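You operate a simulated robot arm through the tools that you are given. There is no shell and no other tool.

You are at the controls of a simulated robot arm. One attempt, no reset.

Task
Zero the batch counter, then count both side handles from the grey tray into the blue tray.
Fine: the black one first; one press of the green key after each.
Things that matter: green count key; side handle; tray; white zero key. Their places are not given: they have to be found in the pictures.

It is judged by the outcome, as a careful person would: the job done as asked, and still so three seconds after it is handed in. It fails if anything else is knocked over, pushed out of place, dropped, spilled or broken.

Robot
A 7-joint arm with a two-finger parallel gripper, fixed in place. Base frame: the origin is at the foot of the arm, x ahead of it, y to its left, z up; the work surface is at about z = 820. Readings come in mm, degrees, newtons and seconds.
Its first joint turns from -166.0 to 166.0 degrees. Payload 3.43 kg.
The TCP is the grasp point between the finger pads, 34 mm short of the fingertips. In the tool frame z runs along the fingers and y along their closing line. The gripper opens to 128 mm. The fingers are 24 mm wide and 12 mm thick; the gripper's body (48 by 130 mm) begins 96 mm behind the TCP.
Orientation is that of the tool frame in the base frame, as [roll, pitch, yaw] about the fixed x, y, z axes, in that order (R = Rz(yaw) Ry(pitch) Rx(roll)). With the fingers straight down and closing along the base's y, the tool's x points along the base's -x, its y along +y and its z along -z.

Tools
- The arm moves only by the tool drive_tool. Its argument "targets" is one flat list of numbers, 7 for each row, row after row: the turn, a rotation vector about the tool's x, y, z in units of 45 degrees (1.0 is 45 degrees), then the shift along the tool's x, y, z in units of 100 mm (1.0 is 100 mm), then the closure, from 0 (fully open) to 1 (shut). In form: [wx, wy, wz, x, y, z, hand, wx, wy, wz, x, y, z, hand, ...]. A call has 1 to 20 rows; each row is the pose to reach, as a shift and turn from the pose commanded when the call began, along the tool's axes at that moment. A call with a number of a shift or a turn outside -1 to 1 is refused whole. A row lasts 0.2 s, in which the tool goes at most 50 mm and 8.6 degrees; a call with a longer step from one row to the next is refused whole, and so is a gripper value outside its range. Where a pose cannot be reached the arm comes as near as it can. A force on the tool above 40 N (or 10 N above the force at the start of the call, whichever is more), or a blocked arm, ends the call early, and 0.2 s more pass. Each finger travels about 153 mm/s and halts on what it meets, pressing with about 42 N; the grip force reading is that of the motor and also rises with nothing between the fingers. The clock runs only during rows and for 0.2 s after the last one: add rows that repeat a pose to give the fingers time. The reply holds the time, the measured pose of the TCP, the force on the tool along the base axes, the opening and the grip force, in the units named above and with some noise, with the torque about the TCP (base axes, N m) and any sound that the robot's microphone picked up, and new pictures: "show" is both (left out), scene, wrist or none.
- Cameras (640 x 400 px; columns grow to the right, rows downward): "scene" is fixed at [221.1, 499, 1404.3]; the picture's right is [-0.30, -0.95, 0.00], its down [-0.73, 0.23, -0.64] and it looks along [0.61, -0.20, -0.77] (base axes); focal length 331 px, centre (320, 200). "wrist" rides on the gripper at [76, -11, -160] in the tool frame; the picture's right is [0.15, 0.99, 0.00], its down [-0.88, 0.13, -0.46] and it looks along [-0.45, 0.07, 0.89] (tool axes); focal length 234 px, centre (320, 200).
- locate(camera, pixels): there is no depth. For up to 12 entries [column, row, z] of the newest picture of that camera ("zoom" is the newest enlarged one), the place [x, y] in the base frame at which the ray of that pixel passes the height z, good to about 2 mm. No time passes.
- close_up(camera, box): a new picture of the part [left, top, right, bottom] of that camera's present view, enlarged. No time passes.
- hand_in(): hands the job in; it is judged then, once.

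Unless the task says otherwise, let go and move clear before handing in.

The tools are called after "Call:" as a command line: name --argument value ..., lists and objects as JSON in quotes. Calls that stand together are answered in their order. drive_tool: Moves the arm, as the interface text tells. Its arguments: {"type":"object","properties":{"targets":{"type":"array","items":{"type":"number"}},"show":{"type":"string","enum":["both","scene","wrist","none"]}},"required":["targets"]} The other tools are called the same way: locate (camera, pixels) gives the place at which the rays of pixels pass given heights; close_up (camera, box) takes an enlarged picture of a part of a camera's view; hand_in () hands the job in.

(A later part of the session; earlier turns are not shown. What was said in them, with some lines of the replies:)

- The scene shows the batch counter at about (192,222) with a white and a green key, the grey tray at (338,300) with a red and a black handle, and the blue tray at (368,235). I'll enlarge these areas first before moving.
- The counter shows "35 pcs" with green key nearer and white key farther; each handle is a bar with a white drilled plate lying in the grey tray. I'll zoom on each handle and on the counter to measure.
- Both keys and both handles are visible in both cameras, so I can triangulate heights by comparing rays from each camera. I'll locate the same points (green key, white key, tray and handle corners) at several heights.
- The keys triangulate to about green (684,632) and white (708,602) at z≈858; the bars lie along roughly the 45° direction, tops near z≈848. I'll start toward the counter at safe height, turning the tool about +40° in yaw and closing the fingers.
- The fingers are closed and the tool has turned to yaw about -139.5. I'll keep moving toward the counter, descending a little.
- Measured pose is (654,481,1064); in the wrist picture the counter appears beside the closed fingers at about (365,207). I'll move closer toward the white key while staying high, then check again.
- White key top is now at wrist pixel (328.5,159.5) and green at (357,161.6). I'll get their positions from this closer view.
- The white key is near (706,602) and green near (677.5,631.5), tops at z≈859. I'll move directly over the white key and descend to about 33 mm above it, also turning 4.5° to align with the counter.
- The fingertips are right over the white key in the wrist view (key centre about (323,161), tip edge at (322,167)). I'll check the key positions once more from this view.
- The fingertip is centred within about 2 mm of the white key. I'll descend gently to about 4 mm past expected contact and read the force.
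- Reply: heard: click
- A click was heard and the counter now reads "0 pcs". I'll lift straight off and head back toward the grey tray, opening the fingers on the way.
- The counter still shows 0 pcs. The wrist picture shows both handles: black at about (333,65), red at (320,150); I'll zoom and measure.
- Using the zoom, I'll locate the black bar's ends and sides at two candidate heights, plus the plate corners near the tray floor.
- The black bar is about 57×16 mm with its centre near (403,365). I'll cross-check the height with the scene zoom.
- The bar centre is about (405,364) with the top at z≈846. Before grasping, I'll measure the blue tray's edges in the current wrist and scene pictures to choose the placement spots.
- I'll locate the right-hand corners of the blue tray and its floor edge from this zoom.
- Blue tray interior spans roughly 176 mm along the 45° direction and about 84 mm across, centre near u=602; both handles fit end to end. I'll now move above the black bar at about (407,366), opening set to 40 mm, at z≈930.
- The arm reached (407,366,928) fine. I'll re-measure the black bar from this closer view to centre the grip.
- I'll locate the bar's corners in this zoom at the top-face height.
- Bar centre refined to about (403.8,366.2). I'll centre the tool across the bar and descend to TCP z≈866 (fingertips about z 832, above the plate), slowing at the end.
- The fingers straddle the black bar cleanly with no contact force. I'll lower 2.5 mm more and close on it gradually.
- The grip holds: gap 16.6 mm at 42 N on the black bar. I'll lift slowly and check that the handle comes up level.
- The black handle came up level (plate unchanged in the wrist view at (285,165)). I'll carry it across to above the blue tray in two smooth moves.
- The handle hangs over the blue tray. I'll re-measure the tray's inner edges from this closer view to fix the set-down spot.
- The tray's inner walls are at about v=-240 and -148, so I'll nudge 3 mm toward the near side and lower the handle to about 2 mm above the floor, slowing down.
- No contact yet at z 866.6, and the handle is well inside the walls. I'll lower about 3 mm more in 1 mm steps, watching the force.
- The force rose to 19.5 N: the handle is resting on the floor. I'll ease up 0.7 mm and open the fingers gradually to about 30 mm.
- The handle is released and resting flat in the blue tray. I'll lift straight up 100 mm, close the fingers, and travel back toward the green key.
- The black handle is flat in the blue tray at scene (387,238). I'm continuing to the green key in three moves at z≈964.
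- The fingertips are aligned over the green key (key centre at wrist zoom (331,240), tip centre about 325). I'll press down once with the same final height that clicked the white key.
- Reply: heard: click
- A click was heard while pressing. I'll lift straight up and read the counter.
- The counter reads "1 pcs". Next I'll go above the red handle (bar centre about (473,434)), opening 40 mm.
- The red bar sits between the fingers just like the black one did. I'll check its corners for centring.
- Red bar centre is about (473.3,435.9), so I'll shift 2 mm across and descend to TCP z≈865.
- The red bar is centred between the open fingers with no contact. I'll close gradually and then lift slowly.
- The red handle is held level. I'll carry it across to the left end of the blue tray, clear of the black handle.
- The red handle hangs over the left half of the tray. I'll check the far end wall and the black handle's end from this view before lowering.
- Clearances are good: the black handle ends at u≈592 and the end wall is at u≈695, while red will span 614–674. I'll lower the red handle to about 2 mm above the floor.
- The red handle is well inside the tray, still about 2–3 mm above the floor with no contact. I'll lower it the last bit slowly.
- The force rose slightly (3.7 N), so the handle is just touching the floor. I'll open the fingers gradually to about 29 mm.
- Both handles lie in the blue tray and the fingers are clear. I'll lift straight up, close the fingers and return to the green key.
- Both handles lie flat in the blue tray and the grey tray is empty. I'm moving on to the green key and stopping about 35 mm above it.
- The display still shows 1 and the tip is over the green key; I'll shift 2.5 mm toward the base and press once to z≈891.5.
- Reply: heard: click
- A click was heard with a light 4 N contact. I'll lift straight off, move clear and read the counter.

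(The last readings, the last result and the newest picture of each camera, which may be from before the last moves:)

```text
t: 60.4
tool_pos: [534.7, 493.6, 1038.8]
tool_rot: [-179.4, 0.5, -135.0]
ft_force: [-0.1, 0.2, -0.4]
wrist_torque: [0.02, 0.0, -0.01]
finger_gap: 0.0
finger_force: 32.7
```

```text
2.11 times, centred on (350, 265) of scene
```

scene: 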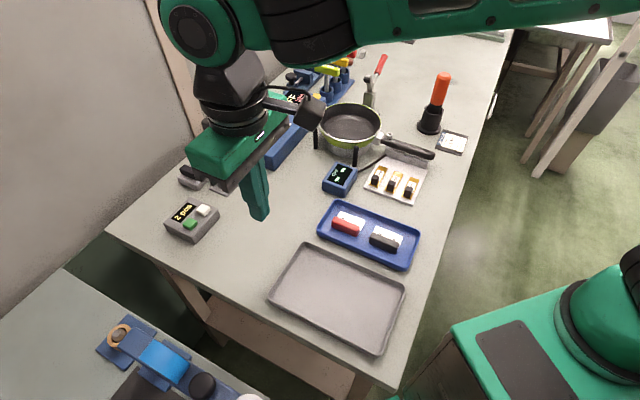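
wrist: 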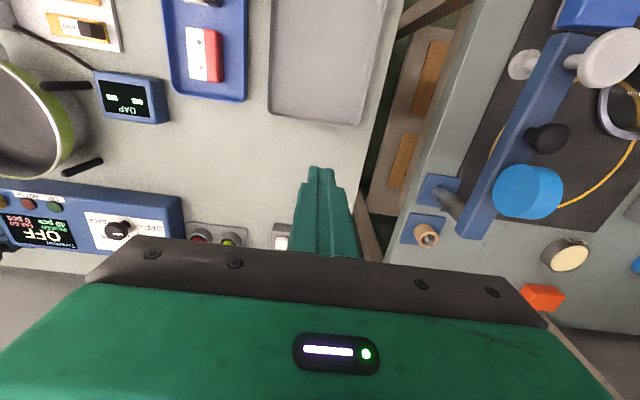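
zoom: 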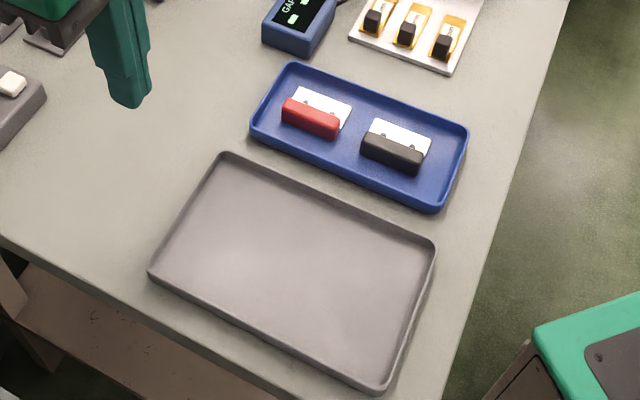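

The counter reads "2 pcs", both handles lie flat in the blue tray, the grey tray is empty, and nothing else has moved. The arm is clear, so I'm handing the job in.

Call:
hand_in

```text
The job is handed in.
```

The job is done and handed in. The counter was zeroed first and now reads "2 pcs".

- **Order:** the black handle went into the blue tray first and the counter went to 1. The red one followed and it went to 2, with one press of the green key after each.
- **Final state:** both handles lie flat in the blue tray and the grey tray is empty. I saw nothing else knocked or shifted in the last pictures, and the arm is clear of everything.
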